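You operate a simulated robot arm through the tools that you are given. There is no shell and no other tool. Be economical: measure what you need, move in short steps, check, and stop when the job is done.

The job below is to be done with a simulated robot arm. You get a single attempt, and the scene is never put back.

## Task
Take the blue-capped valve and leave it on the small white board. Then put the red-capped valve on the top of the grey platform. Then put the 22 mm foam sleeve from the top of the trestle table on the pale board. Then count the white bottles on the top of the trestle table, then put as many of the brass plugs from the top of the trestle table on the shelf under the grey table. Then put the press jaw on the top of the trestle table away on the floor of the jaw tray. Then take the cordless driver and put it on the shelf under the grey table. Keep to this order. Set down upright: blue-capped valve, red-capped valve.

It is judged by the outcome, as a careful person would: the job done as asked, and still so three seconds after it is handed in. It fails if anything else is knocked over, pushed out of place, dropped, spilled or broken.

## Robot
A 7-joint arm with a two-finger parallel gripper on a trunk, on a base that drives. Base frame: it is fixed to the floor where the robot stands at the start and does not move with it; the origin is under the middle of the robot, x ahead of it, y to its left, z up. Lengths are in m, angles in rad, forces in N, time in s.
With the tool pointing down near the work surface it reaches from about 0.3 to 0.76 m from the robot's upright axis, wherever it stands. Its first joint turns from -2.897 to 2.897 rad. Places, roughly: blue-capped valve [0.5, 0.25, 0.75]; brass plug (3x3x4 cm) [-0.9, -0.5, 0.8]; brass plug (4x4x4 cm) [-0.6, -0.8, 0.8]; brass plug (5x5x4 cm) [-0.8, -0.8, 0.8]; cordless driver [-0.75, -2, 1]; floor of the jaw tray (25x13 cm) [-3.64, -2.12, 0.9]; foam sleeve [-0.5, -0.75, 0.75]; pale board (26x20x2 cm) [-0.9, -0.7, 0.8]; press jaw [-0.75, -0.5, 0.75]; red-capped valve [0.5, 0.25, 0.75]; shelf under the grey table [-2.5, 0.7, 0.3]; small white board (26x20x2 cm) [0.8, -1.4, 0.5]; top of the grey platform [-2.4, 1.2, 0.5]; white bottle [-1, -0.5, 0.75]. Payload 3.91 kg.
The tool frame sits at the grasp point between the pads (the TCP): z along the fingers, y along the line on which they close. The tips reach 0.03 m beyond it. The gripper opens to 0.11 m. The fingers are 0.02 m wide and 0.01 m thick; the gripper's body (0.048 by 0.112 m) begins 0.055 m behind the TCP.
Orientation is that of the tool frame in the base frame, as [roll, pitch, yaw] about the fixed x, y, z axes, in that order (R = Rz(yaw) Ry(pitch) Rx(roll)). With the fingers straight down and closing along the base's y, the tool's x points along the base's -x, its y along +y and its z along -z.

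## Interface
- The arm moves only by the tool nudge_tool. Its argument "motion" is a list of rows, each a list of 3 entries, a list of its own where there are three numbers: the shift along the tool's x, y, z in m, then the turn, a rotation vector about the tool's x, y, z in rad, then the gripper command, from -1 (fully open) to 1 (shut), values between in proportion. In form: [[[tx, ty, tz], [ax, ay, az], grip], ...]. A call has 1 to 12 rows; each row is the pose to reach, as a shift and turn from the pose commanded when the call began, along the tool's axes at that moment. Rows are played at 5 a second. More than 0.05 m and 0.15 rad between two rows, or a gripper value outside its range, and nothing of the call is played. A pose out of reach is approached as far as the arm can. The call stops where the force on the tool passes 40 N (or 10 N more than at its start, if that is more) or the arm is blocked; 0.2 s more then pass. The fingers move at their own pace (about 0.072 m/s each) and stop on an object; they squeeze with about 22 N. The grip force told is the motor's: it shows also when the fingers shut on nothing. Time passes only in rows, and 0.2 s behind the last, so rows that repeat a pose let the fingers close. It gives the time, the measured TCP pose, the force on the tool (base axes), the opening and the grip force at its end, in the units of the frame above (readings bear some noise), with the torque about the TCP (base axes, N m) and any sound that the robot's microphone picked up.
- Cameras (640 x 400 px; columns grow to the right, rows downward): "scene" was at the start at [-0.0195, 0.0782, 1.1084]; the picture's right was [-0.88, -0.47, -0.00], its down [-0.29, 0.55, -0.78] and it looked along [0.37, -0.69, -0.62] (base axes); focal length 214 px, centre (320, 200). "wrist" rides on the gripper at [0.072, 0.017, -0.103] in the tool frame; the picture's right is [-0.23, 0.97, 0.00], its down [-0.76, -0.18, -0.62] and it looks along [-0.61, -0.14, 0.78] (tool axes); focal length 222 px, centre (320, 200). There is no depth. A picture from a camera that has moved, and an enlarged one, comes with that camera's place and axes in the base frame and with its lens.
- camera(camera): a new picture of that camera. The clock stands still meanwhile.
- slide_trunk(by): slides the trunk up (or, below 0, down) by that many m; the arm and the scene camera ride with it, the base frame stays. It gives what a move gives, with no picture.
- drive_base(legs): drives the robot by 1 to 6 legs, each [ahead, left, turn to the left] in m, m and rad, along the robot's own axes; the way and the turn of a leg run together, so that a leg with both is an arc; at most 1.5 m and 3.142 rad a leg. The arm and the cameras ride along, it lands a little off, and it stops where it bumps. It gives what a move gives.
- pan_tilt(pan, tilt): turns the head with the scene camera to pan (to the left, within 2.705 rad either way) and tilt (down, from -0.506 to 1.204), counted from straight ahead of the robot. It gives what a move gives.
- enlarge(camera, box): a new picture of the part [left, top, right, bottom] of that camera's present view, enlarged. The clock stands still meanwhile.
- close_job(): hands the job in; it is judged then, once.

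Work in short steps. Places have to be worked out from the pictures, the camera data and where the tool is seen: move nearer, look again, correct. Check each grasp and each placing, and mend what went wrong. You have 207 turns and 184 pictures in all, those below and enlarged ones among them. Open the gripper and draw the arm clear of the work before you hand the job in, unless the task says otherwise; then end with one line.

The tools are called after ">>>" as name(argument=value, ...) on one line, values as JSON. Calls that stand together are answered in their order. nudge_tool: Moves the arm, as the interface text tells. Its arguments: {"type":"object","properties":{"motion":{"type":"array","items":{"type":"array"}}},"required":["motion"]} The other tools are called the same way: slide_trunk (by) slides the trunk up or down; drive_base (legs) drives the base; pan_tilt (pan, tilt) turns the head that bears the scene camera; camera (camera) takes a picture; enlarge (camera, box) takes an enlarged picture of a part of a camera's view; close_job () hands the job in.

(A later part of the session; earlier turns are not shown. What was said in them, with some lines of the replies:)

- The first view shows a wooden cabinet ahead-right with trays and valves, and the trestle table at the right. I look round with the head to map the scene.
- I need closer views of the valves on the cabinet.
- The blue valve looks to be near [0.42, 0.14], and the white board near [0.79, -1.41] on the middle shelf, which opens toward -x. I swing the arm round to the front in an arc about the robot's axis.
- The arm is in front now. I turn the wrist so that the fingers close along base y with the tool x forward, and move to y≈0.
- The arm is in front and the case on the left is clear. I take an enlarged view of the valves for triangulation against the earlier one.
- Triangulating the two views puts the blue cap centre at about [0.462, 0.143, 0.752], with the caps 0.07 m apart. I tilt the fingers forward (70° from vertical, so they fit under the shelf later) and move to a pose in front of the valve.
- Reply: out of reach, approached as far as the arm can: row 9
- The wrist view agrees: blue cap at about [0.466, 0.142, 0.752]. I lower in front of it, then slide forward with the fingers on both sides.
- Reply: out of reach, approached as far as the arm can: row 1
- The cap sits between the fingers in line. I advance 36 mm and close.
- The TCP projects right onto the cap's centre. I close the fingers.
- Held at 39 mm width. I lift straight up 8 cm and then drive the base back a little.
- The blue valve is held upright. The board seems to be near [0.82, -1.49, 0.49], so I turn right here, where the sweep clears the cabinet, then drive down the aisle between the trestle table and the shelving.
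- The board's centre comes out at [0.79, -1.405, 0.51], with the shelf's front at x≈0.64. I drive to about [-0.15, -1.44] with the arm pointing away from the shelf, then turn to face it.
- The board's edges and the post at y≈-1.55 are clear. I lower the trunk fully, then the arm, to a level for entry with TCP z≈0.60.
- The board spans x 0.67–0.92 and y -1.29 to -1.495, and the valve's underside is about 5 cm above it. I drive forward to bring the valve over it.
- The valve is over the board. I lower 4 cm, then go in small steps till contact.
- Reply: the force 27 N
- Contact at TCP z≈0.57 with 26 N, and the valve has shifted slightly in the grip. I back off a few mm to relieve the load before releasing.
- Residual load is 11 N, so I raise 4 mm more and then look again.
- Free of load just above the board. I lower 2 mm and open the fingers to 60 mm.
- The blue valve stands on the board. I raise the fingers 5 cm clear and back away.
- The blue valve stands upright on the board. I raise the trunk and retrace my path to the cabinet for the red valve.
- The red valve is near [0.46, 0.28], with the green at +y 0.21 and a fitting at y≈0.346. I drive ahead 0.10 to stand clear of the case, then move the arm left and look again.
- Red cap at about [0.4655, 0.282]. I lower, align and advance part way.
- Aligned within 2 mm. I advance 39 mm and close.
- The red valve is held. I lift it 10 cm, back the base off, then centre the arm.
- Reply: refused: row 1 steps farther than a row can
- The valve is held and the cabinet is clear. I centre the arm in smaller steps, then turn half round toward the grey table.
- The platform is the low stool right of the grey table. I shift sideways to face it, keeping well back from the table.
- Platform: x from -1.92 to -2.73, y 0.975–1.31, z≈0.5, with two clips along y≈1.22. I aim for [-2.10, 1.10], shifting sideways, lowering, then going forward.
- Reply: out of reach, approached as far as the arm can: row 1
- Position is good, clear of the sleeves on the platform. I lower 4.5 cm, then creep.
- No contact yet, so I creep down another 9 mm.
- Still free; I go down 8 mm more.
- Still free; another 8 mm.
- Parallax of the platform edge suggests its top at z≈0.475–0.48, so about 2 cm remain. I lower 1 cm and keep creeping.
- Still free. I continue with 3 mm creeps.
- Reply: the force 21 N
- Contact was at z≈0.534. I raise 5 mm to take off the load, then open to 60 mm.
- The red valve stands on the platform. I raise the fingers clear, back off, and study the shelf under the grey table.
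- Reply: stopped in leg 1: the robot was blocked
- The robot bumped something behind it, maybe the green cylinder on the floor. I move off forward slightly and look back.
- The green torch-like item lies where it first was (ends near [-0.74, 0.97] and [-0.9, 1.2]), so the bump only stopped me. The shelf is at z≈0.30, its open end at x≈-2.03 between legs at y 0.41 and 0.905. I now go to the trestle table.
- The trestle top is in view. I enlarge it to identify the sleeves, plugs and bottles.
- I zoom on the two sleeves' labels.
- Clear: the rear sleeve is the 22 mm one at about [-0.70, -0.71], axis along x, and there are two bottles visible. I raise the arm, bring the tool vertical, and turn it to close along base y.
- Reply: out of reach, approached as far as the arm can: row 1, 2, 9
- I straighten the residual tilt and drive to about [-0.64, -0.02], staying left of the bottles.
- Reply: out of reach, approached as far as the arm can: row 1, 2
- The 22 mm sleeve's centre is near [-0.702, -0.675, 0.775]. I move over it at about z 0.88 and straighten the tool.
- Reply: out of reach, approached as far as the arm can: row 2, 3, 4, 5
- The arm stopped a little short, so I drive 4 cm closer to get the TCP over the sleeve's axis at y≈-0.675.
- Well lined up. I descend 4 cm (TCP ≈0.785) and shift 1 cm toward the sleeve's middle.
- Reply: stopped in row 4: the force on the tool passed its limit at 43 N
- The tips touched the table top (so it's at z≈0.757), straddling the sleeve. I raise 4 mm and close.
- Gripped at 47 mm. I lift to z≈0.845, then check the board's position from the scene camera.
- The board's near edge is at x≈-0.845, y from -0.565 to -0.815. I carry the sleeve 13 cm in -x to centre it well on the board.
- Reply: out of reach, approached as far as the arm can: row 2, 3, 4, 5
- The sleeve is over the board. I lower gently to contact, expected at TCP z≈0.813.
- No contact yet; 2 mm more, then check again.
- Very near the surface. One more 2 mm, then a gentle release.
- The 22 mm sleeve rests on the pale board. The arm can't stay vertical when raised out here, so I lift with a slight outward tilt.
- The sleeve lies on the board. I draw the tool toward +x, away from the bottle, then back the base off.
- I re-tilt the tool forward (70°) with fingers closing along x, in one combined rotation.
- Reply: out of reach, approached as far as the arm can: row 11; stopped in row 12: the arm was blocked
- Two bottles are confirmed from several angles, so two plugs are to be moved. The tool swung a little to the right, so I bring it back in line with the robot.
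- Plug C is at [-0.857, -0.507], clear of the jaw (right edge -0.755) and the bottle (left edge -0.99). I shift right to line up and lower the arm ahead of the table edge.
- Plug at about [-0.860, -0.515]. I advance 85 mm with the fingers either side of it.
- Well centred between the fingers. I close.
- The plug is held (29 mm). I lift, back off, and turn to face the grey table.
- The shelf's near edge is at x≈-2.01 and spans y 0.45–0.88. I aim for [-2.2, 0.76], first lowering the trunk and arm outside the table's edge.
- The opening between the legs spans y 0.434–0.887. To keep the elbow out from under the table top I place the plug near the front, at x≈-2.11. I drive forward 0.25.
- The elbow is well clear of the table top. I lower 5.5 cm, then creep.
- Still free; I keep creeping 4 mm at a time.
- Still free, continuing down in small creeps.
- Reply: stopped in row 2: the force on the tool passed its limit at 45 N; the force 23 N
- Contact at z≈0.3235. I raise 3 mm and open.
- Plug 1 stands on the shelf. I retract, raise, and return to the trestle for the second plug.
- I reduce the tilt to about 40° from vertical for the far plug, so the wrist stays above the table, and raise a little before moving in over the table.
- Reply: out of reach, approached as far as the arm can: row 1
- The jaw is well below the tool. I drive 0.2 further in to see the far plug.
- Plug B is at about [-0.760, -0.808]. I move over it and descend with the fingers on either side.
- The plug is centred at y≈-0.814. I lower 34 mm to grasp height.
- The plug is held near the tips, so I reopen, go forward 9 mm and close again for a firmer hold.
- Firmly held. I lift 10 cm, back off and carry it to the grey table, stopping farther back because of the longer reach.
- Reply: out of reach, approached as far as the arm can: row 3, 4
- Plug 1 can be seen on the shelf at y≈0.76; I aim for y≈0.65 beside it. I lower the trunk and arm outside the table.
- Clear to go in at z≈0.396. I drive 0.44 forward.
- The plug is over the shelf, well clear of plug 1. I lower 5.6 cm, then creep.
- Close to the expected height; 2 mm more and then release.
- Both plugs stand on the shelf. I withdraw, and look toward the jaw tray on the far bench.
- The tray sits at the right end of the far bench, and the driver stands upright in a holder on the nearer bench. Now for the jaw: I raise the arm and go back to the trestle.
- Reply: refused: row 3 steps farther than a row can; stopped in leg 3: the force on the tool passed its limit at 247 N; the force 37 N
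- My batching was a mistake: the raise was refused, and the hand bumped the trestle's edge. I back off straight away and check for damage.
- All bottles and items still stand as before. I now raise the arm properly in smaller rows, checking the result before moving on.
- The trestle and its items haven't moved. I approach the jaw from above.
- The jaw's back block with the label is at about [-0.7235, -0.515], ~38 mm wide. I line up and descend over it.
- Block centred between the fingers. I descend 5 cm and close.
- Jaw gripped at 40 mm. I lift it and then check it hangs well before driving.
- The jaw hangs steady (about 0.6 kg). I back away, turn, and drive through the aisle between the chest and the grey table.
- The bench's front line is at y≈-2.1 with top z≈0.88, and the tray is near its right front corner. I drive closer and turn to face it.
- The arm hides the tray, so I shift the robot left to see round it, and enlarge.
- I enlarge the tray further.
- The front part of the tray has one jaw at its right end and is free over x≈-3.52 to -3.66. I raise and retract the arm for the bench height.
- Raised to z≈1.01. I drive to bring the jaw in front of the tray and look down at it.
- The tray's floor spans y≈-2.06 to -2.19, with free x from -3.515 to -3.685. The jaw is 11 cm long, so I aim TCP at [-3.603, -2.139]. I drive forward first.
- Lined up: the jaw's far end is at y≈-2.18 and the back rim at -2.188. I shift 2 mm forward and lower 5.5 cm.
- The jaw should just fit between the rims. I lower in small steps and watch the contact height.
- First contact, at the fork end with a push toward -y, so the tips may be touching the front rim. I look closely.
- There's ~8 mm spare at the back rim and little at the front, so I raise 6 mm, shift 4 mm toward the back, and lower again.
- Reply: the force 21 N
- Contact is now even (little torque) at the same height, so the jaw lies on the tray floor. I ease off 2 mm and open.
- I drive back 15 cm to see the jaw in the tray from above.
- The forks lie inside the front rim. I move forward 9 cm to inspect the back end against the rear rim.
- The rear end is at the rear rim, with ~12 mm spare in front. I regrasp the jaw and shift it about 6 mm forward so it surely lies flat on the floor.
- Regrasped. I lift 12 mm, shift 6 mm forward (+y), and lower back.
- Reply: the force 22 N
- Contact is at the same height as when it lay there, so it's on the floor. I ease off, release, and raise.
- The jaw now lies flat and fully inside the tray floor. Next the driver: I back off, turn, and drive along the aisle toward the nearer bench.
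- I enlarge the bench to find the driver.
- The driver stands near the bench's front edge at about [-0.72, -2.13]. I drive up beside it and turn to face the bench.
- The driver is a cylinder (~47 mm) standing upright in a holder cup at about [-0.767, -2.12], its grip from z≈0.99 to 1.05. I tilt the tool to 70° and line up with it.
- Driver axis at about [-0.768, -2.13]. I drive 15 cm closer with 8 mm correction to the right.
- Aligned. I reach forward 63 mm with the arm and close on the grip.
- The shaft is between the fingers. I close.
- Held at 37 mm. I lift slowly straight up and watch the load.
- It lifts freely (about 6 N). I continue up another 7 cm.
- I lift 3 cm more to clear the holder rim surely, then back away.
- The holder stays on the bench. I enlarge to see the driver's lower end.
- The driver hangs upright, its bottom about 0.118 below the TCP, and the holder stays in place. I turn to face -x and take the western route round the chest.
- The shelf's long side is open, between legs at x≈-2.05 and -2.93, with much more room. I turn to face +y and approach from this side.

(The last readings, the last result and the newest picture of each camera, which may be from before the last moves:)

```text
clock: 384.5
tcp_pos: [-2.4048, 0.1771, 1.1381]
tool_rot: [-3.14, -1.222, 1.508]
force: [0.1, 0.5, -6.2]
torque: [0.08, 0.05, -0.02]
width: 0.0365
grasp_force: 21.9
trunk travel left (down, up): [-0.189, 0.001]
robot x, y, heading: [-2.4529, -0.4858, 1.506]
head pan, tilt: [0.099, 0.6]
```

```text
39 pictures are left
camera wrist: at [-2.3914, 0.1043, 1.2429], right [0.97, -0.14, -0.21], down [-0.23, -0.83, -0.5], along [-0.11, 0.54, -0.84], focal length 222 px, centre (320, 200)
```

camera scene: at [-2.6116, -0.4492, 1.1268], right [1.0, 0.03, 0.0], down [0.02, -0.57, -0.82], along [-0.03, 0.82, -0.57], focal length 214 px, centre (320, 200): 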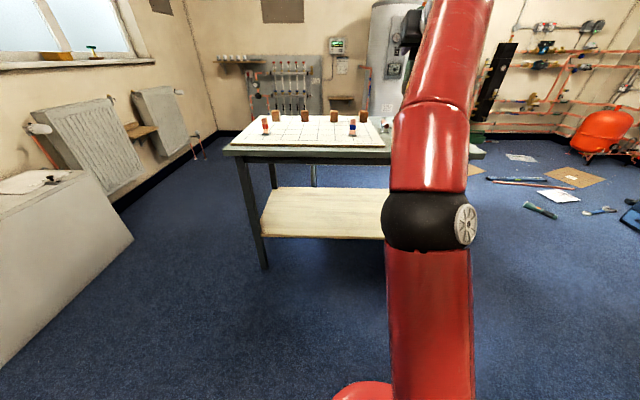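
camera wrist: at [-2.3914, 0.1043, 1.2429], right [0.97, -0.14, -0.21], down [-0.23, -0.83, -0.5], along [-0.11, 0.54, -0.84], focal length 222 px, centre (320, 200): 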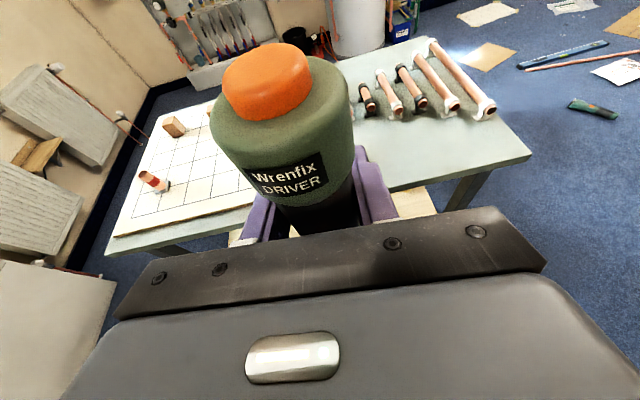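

I straighten the heading, lower the trunk fully, and then lower the arm outside the table edge.

>>> drive_base(legs=[[0, 0, 0.064]])

>>> slide_trunk(by=-0.189)

>>> nudge_tool(motion=[[[-0.041, 0, 0.0149], [0, 0, 0], 1], [[-0.082, 0, 0.0298], [0, 0, 0], 1], [[-0.123, 0, 0.0447], [0, 0, 0], 1], [[-0.164, 0, 0.0596], [0, 0, 0], 1], [[-0.205, 0, 0.0745], [0, 0, 0], 1], [[-0.246, 0, 0.0894], [0, 0, 0], 1], [[-0.287, 0, 0.1043], [0, 0, 0], 1], [[-0.328, 0, 0.1192], [0, 0, 0], 1], [[-0.369, 0, 0.1341], [0, 0, 0], 1], [[-0.41, 0, 0.149], [0, 0, 0], 1], [[-0.44, 0, 0.16], [0, 0, 0], 1]])

>>> camera(camera="scene")

>>> camera(camera="wrist")

```text
clock: 385.3
tcp_pos: [-2.4484, 0.1798, 1.1386]
tool_rot: [-3.141, -1.221, 1.571]
force: [-0.2, -0.1, -6.3]
torque: [0.04, -0.01, 0.01]
width: 0.0373
grasp_force: 21.8
trunk travel left (down, up): [-0.189, 0.001]
robot x, y, heading: [-2.4523, -0.4862, 1.573]
head pan, tilt: [0.099, 0.6]
```

```text
clock: 387.4
tcp_pos: [-2.4474, 0.1789, 0.95]
tool_rot: [-3.141, -1.221, 1.572]
force: [0.9, 0.3, -6.0]
torque: [0.06, 0.05, 0.0]
width: 0.0366
grasp_force: 22.6
trunk travel left (down, up): [0.0, 0.19]
robot x, y, heading: [-2.454, -0.4896, 1.574]
head pan, tilt: [0.099, 0.6]
```

```text
clock: 389.8
tcp_pos: [-2.4495, 0.1772, 0.4793]
tool_rot: [3.141, -1.221, 1.572]
force: [0.1, 0.7, -5.9]
torque: [0.03, 0.03, -0.01]
width: 0.0365
grasp_force: 21.7
trunk travel left (down, up): [0.0, 0.19]
robot x, y, heading: [-2.4528, -0.4848, 1.573]
head pan, tilt: [0.099, 0.6]
```

```text
38 pictures are left
camera scene: at [-2.6138, -0.4598, 0.9378], right [0.99, 0.1, 0.0], down [0.06, -0.56, -0.82], along [-0.08, 0.82, -0.57], focal length 214 px, centre (320, 200)
```

scene: 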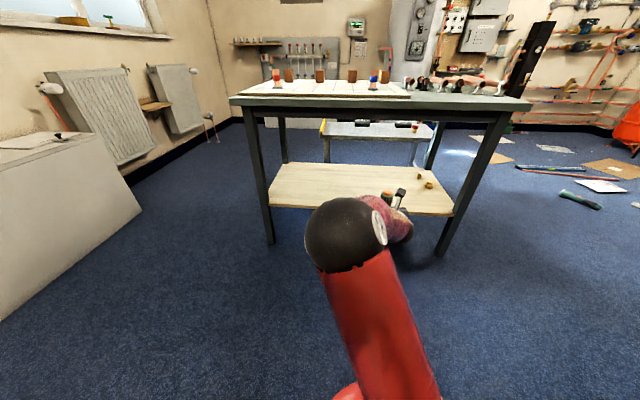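

```text
37 pictures are left
camera wrist: at [-2.4315, 0.1045, 0.5839], right [0.97, -0.08, -0.21], down [-0.18, -0.85, -0.5], along [-0.14, 0.53, -0.84], focal length 222 px, centre (320, 200)
```

wrist: 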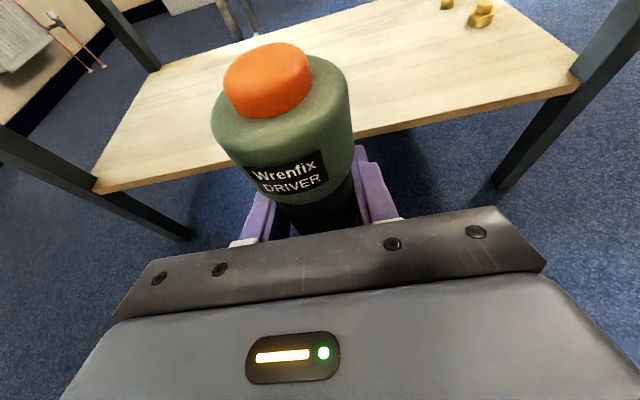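

All clear: the shelf's edge is at y≈0.41, the driver's bottom is about 6 cm above shelf level, and the elbow is below the table top. I drive forward 0.35.

>>> drive_base(legs=[[0.35, 0, 0]])

>>> camera(camera="scene")

>>> camera(camera="wrist")

```text
clock: 392.1
tcp_pos: [-2.4511, 0.5327, 0.4799]
tool_rot: [-3.14, -1.221, 1.575]
force: [0.5, 0.0, -6.4]
torque: [0.07, -0.02, 0.0]
width: 0.0367
grasp_force: 22.2
trunk travel left (down, up): [0.0, 0.19]
robot x, y, heading: [-2.4526, -0.1332, 1.576]
head pan, tilt: [0.099, 0.6]
```

```text
36 pictures are left
camera scene: at [-2.6142, -0.1046, 0.9378], right [0.99, 0.1, 0.0], down [0.06, -0.56, -0.82], along [-0.08, 0.82, -0.57], focal length 214 px, centre (320, 200)
```

scene: 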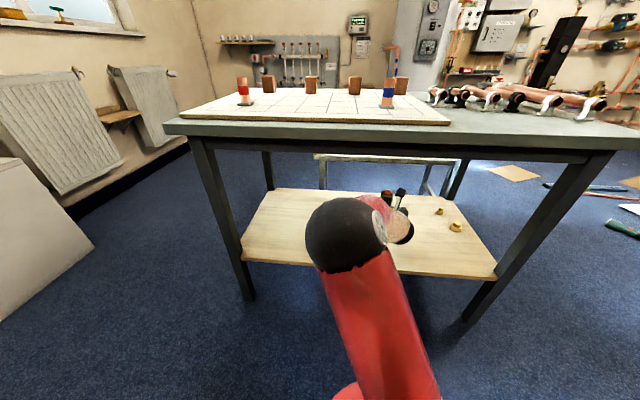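

```text
35 pictures are left
camera wrist: at [-2.433, 0.46, 0.5841], right [0.97, -0.07, -0.21], down [-0.18, -0.85, -0.5], along [-0.14, 0.53, -0.84], focal length 222 px, centre (320, 200)
```

wrist: 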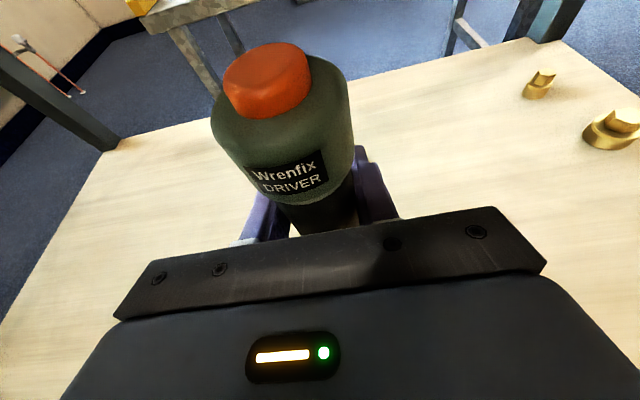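

In place over the shelf. I lower 5.5 cm, then creep to contact (expected TCP z≈0.415).

>>> nudge_tool(motion=[[[-0.0259, 0, 0.0094], [0, 0, 0], 1], [[-0.0517, 0, 0.0188], [0, 0, 0], 1], [[-0.0517, 0, 0.0188], [0, 0, 0], 1]])

>>> nudge_tool(motion=[[[-0.0038, 0, 0.0014], [0, 0, 0], 1], [[-0.0038, 0, 0.0014], [0, 0, 0], 1]])

>>> nudge_tool(motion=[[[-0.0038, 0, 0.0014], [0, 0, 0], 1], [[-0.0038, 0, 0.0014], [0, 0, 0], 1]])

>>> nudge_tool(motion=[[[-0.0028, 0, 0.001], [0, 0, 0], 1], [[-0.0028, 0, 0.001], [0, 0, 0], 1]])

```text
clock: 392.9
tcp_pos: [-2.4506, 0.5337, 0.4316]
tool_rot: [-3.134, -1.234, 1.571]
force: [-3.0, -1.8, 34.7]
torque: [-0.2, 0.52, 0.07]
width: 0.0369
grasp_force: 22.6
trunk travel left (down, up): [0.0, 0.19]
robot x, y, heading: [-2.4508, -0.1322, 1.578]
head pan, tilt: [0.099, 0.6]
```

```text
clock: 393.5
tcp_pos: [-2.4494, 0.5318, 0.4241]
tool_rot: [-3.14, -1.226, 1.572]
force: [-2.2, 0.5, 34.9]
torque: [-0.49, 0.49, 0.04]
width: 0.0369
grasp_force: 22.4
trunk travel left (down, up): [0.0, 0.19]
robot x, y, heading: [-2.4543, -0.1353, 1.57]
head pan, tilt: [0.099, 0.6]
```

```text
clock: 394.1
tcp_pos: [-2.449, 0.532, 0.4201]
tool_rot: [3.141, -1.225, 1.574]
force: [-0.9, 2.0, 33.5]
torque: [-0.36, 0.44, 0.07]
width: 0.0367
grasp_force: 22.5
trunk travel left (down, up): [0.0, 0.19]
robot x, y, heading: [-2.451, -0.1328, 1.574]
head pan, tilt: [0.099, 0.6]
```

```text
clock: 394.7
tcp_pos: [-2.4492, 0.5315, 0.4147]
tool_rot: [3.14, -1.223, 1.577]
force: [-0.6, 1.9, 32.4]
torque: [-0.31, 0.42, 0.08]
width: 0.0368
grasp_force: 22.0
trunk travel left (down, up): [0.0, 0.19]
robot x, y, heading: [-2.4538, -0.1352, 1.573]
head pan, tilt: [0.099, 0.6]
```

The driver touched down at about 0.43 and has slid in the grip, so it's standing on the shelf. I relieve the load gradually.

>>> nudge_tool(motion=[[[0.0038, 0, -0.0014], [0, 0, 0], 1], [[0.0038, 0, -0.0014], [0, 0, 0], 1]])

>>> camera(camera="wrist")

```text
clock: 395.3
tcp_pos: [-2.4495, 0.5305, 0.4151]
tool_rot: [3.138, -1.219, 1.577]
force: [3.7, 3.3, 11.8]
torque: [0.07, -0.37, 0.06]
width: 0.0369
grasp_force: 21.9
trunk travel left (down, up): [0.0, 0.19]
robot x, y, heading: [-2.4513, -0.1313, 1.574]
head pan, tilt: [0.099, 0.6]
```

```text
34 pictures are left
camera wrist: at [-2.4325, 0.4592, 0.5209], right [0.97, -0.08, -0.21], down [-0.18, -0.85, -0.5], along [-0.14, 0.52, -0.84], focal length 222 px, centre (320, 200)
```

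wrist: 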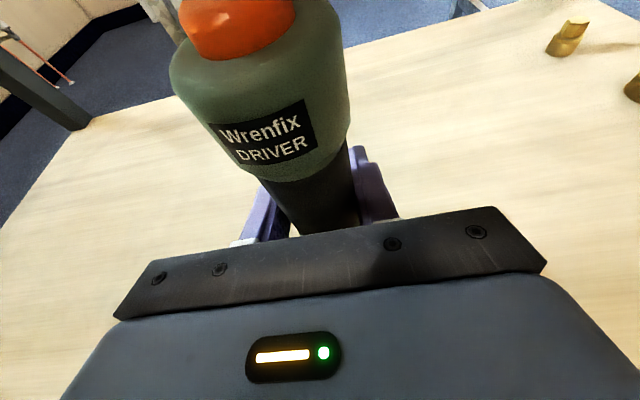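

The driver looks vertical. I relieve the rest and open slowly.

>>> nudge_tool(motion=[[[0.0024, 0, -0.0009], [0, 0, 0], 1], [[0.0024, 0, -0.0009], [0, 0, 0], 1]])

>>> nudge_tool(motion=[[[0, 0, 0], [0, 0, 0], 0.3], [[0, 0, 0], [0, 0, 0], 0.25], [[0, 0, 0], [0, 0, 0], 0.15], [[0, 0, 0], [0, 0, 0], 0.05], [[0, 0, 0], [0, 0, 0], 0.05]])

>>> camera(camera="wrist")

```text
clock: 395.9
tcp_pos: [-2.4517, 0.5316, 0.418]
tool_rot: [3.141, -1.219, 1.574]
force: [-0.5, -0.1, -6.0]
torque: [0.09, -0.03, 0.04]
width: 0.0366
grasp_force: 22.6
trunk travel left (down, up): [0.0, 0.19]
robot x, y, heading: [-2.4514, -0.1357, 1.57]
head pan, tilt: [0.099, 0.6]
```

```text
clock: 397.1
tcp_pos: [-2.4515, 0.5312, 0.4197]
tool_rot: [-3.141, -1.222, 1.575]
force: [0.2, 0.0, -0.3]
torque: [0.01, 0.01, -0.01]
width: 0.0526
grasp_force: 0.0
trunk travel left (down, up): [0.0, 0.19]
robot x, y, heading: [-2.4481, -0.1304, 1.572]
head pan, tilt: [0.099, 0.6]
```

```text
33 pictures are left
camera wrist: at [-2.4327, 0.4595, 0.5248], right [0.97, -0.07, -0.21], down [-0.18, -0.85, -0.5], along [-0.14, 0.53, -0.84], focal length 222 px, centre (320, 200)
```

wrist: 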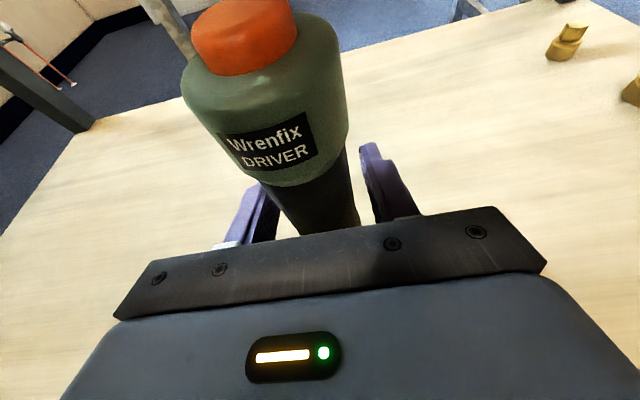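

It stands freely. I open wider and withdraw straight back.

>>> nudge_tool(motion=[[[0, 0, 0], [0, 0, 0], -0.2], [[0, 0, 0], [0, 0, 0], -0.5], [[0, 0, 0], [0, 0, 0], -0.5]])

>>> drive_base(legs=[[-0.4, 0, 0]])

>>> camera(camera="wrist")

>>> camera(camera="scene")

```text
clock: 397.9
tcp_pos: [-2.4499, 0.531, 0.418]
tool_rot: [3.142, -1.221, 1.573]
force: [0.5, -1.1, -1.0]
torque: [0.02, -0.01, 0.01]
width: 0.0823
grasp_force: 0.0
trunk travel left (down, up): [0.0, 0.19]
robot x, y, heading: [-2.4509, -0.1342, 1.566]
head pan, tilt: [0.099, 0.6]
```

```text
clock: 400.4
tcp_pos: [-2.4504, 0.1319, 0.4196]
tool_rot: [-3.141, -1.221, 1.576]
force: [0.7, 0.5, -0.6]
torque: [0.0, -0.01, -0.01]
width: 0.0828
grasp_force: 0.2
trunk travel left (down, up): [0.0, 0.19]
robot x, y, heading: [-2.4495, -0.53, 1.576]
head pan, tilt: [0.099, 0.6]
```

```text
32 pictures are left
camera wrist: at [-2.4328, 0.0593, 0.5248], right [0.97, -0.07, -0.21], down [-0.17, -0.85, -0.5], along [-0.14, 0.53, -0.84], focal length 222 px, centre (320, 200)
```

wrist: 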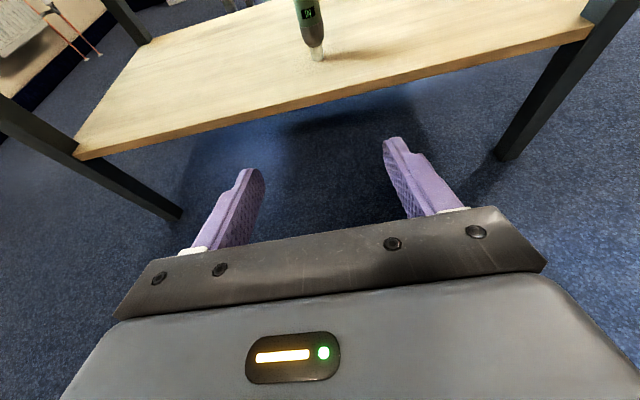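

```text
31 pictures are left
camera scene: at [-2.6133, -0.5054, 0.9378], right [0.99, 0.1, 0.0], down [0.06, -0.56, -0.82], along [-0.08, 0.82, -0.57], focal length 214 px, centre (320, 200)
```

scene: 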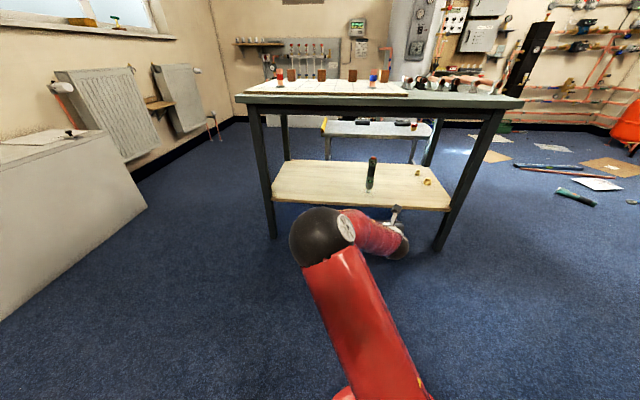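

The driver stands on its narrow nose. I enlarge to judge its stability, after letting a little time pass.

>>> enlarge(camera="scene", box=[330, 140, 442, 210])

>>> slide_trunk(by=0.1)

>>> enlarge(camera="scene", box=[330, 140, 442, 210])

```text
5.71 times, centred on (386, 175) of scene
camera zoom: at [-2.6133, -0.5054, 0.9378], right [0.99, 0.1, 0.0], down [0.06, -0.56, -0.82], along [-0.08, 0.82, -0.57], focal length 1226 px, centre (-57, 343)
```

zoom: 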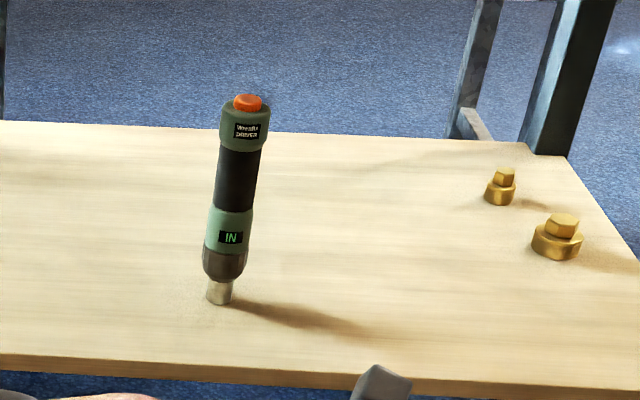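

```text
clock: 401.7
tcp_pos: [-2.4496, 0.1311, 0.5192]
tool_rot: [-3.141, -1.222, 1.576]
force: [-0.5, 0.4, -0.2]
torque: [0.01, 0.01, 0.02]
width: 0.0828
grasp_force: 0.0
trunk travel left (down, up): [-0.1, 0.09]
robot x, y, heading: [-2.451, -0.5361, 1.577]
head pan, tilt: [0.099, 0.6]
```

```text
5.71 times, centred on (386, 175) of scene
camera zoom: at [-2.6133, -0.5054, 1.0378], right [0.99, 0.1, 0.0], down [0.06, -0.56, -0.82], along [-0.08, 0.82, -0.57], focal length 1226 px, centre (-57, 343)
```

zoom: 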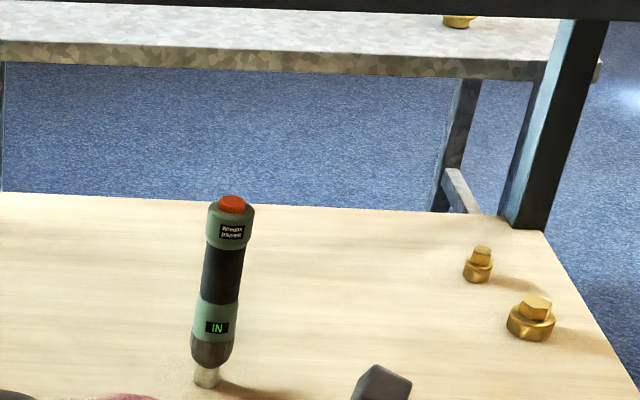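

The driver stands steadily and both plugs are beside it. I back the arm clear and take a last look at the platform and shelf.

>>> drive_base(legs=[[-0.3, 0, 0]])

>>> nudge_tool(motion=[[[0.0376, 0, -0.0137], [0, 0, 0], -1], [[0.0752, 0, -0.0274], [0, 0, 0], -1], [[0.1128, 0, -0.041], [0, 0, 0], -1]])

>>> enlarge(camera="scene", box=[240, 60, 480, 210])

>>> pan_tilt(pan=-1.4, tilt=0.4)

>>> camera(camera="scene")

```text
clock: 403.8
tcp_pos: [-2.449, -0.1713, 0.5214]
tool_rot: [-3.141, -1.22, 1.576]
force: [0.9, 0.5, -0.5]
torque: [0.02, 0.01, -0.03]
width: 0.0824
grasp_force: 0.0
trunk travel left (down, up): [-0.1, 0.09]
robot x, y, heading: [-2.4514, -0.8337, 1.57]
head pan, tilt: [0.099, 0.6]
```

```text
clock: 404.6
tcp_pos: [-2.4496, -0.1736, 0.6389]
tool_rot: [3.14, -1.222, 1.58]
force: [-0.1, -0.2, -0.6]
torque: [0.01, 0.0, -0.02]
width: 0.11
grasp_force: 0.0
trunk travel left (down, up): [-0.1, 0.09]
robot x, y, heading: [-2.4522, -0.8353, 1.574]
head pan, tilt: [0.099, 0.6]
```

```text
2.67 times, centred on (360, 135) of scene
camera zoom: at [-2.6123, -0.8082, 1.0377], right [0.99, 0.1, 0.0], down [0.06, -0.56, -0.82], along [-0.09, 0.82, -0.57], focal length 572 px, centre (213, 373)
```

zoom: 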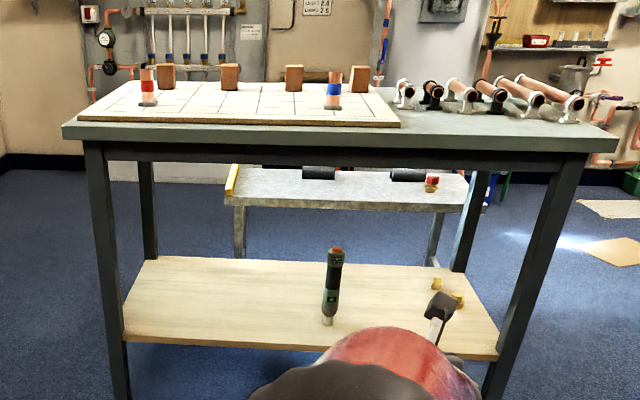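

```text
clock: 406.2
tcp_pos: [-2.4492, -0.1729, 0.6385]
tool_rot: [3.142, -1.221, 1.575]
force: [-0.3, 0.1, -0.2]
torque: [0.01, 0.01, -0.01]
width: 0.1102
grasp_force: 0.1
trunk travel left (down, up): [-0.1, 0.09]
robot x, y, heading: [-2.4544, -0.8349, 1.573]
head pan, tilt: [-1.4, 0.4]
```

```text
27 pictures are left
camera scene: at [-2.5119, -0.88, 1.056], right [0.17, -0.98, 0.0], down [-0.38, -0.07, -0.92], along [0.91, 0.16, -0.39], focal length 214 px, centre (320, 200)
```

scene: 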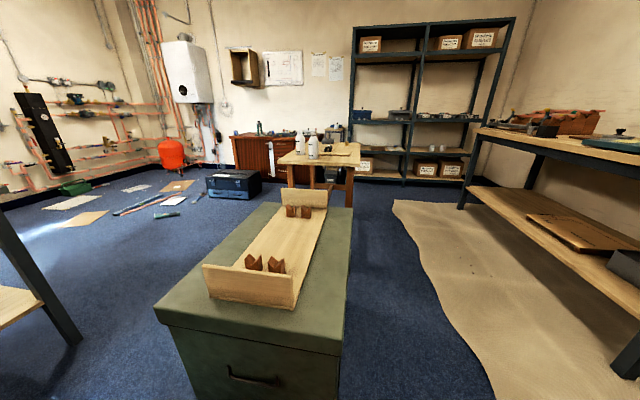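

All is in place: the red valve stands on the platform, the driver and two plugs are on the shelf, the bottles are standing, and the arm is clear with the gripper open. I hand the job in.

>>> close_job()

```text
The job is handed in.
```

The job is handed in with every item in its place: both valves stand upright, and I counted two white bottles and moved two plugs. The driver stands balanced on its narrow nose on the shelf. On the way, the robot touched the torch on the floor, and the hand struck the trestle table's edge hard. Checks afterwards showed no sign that anything had moved.
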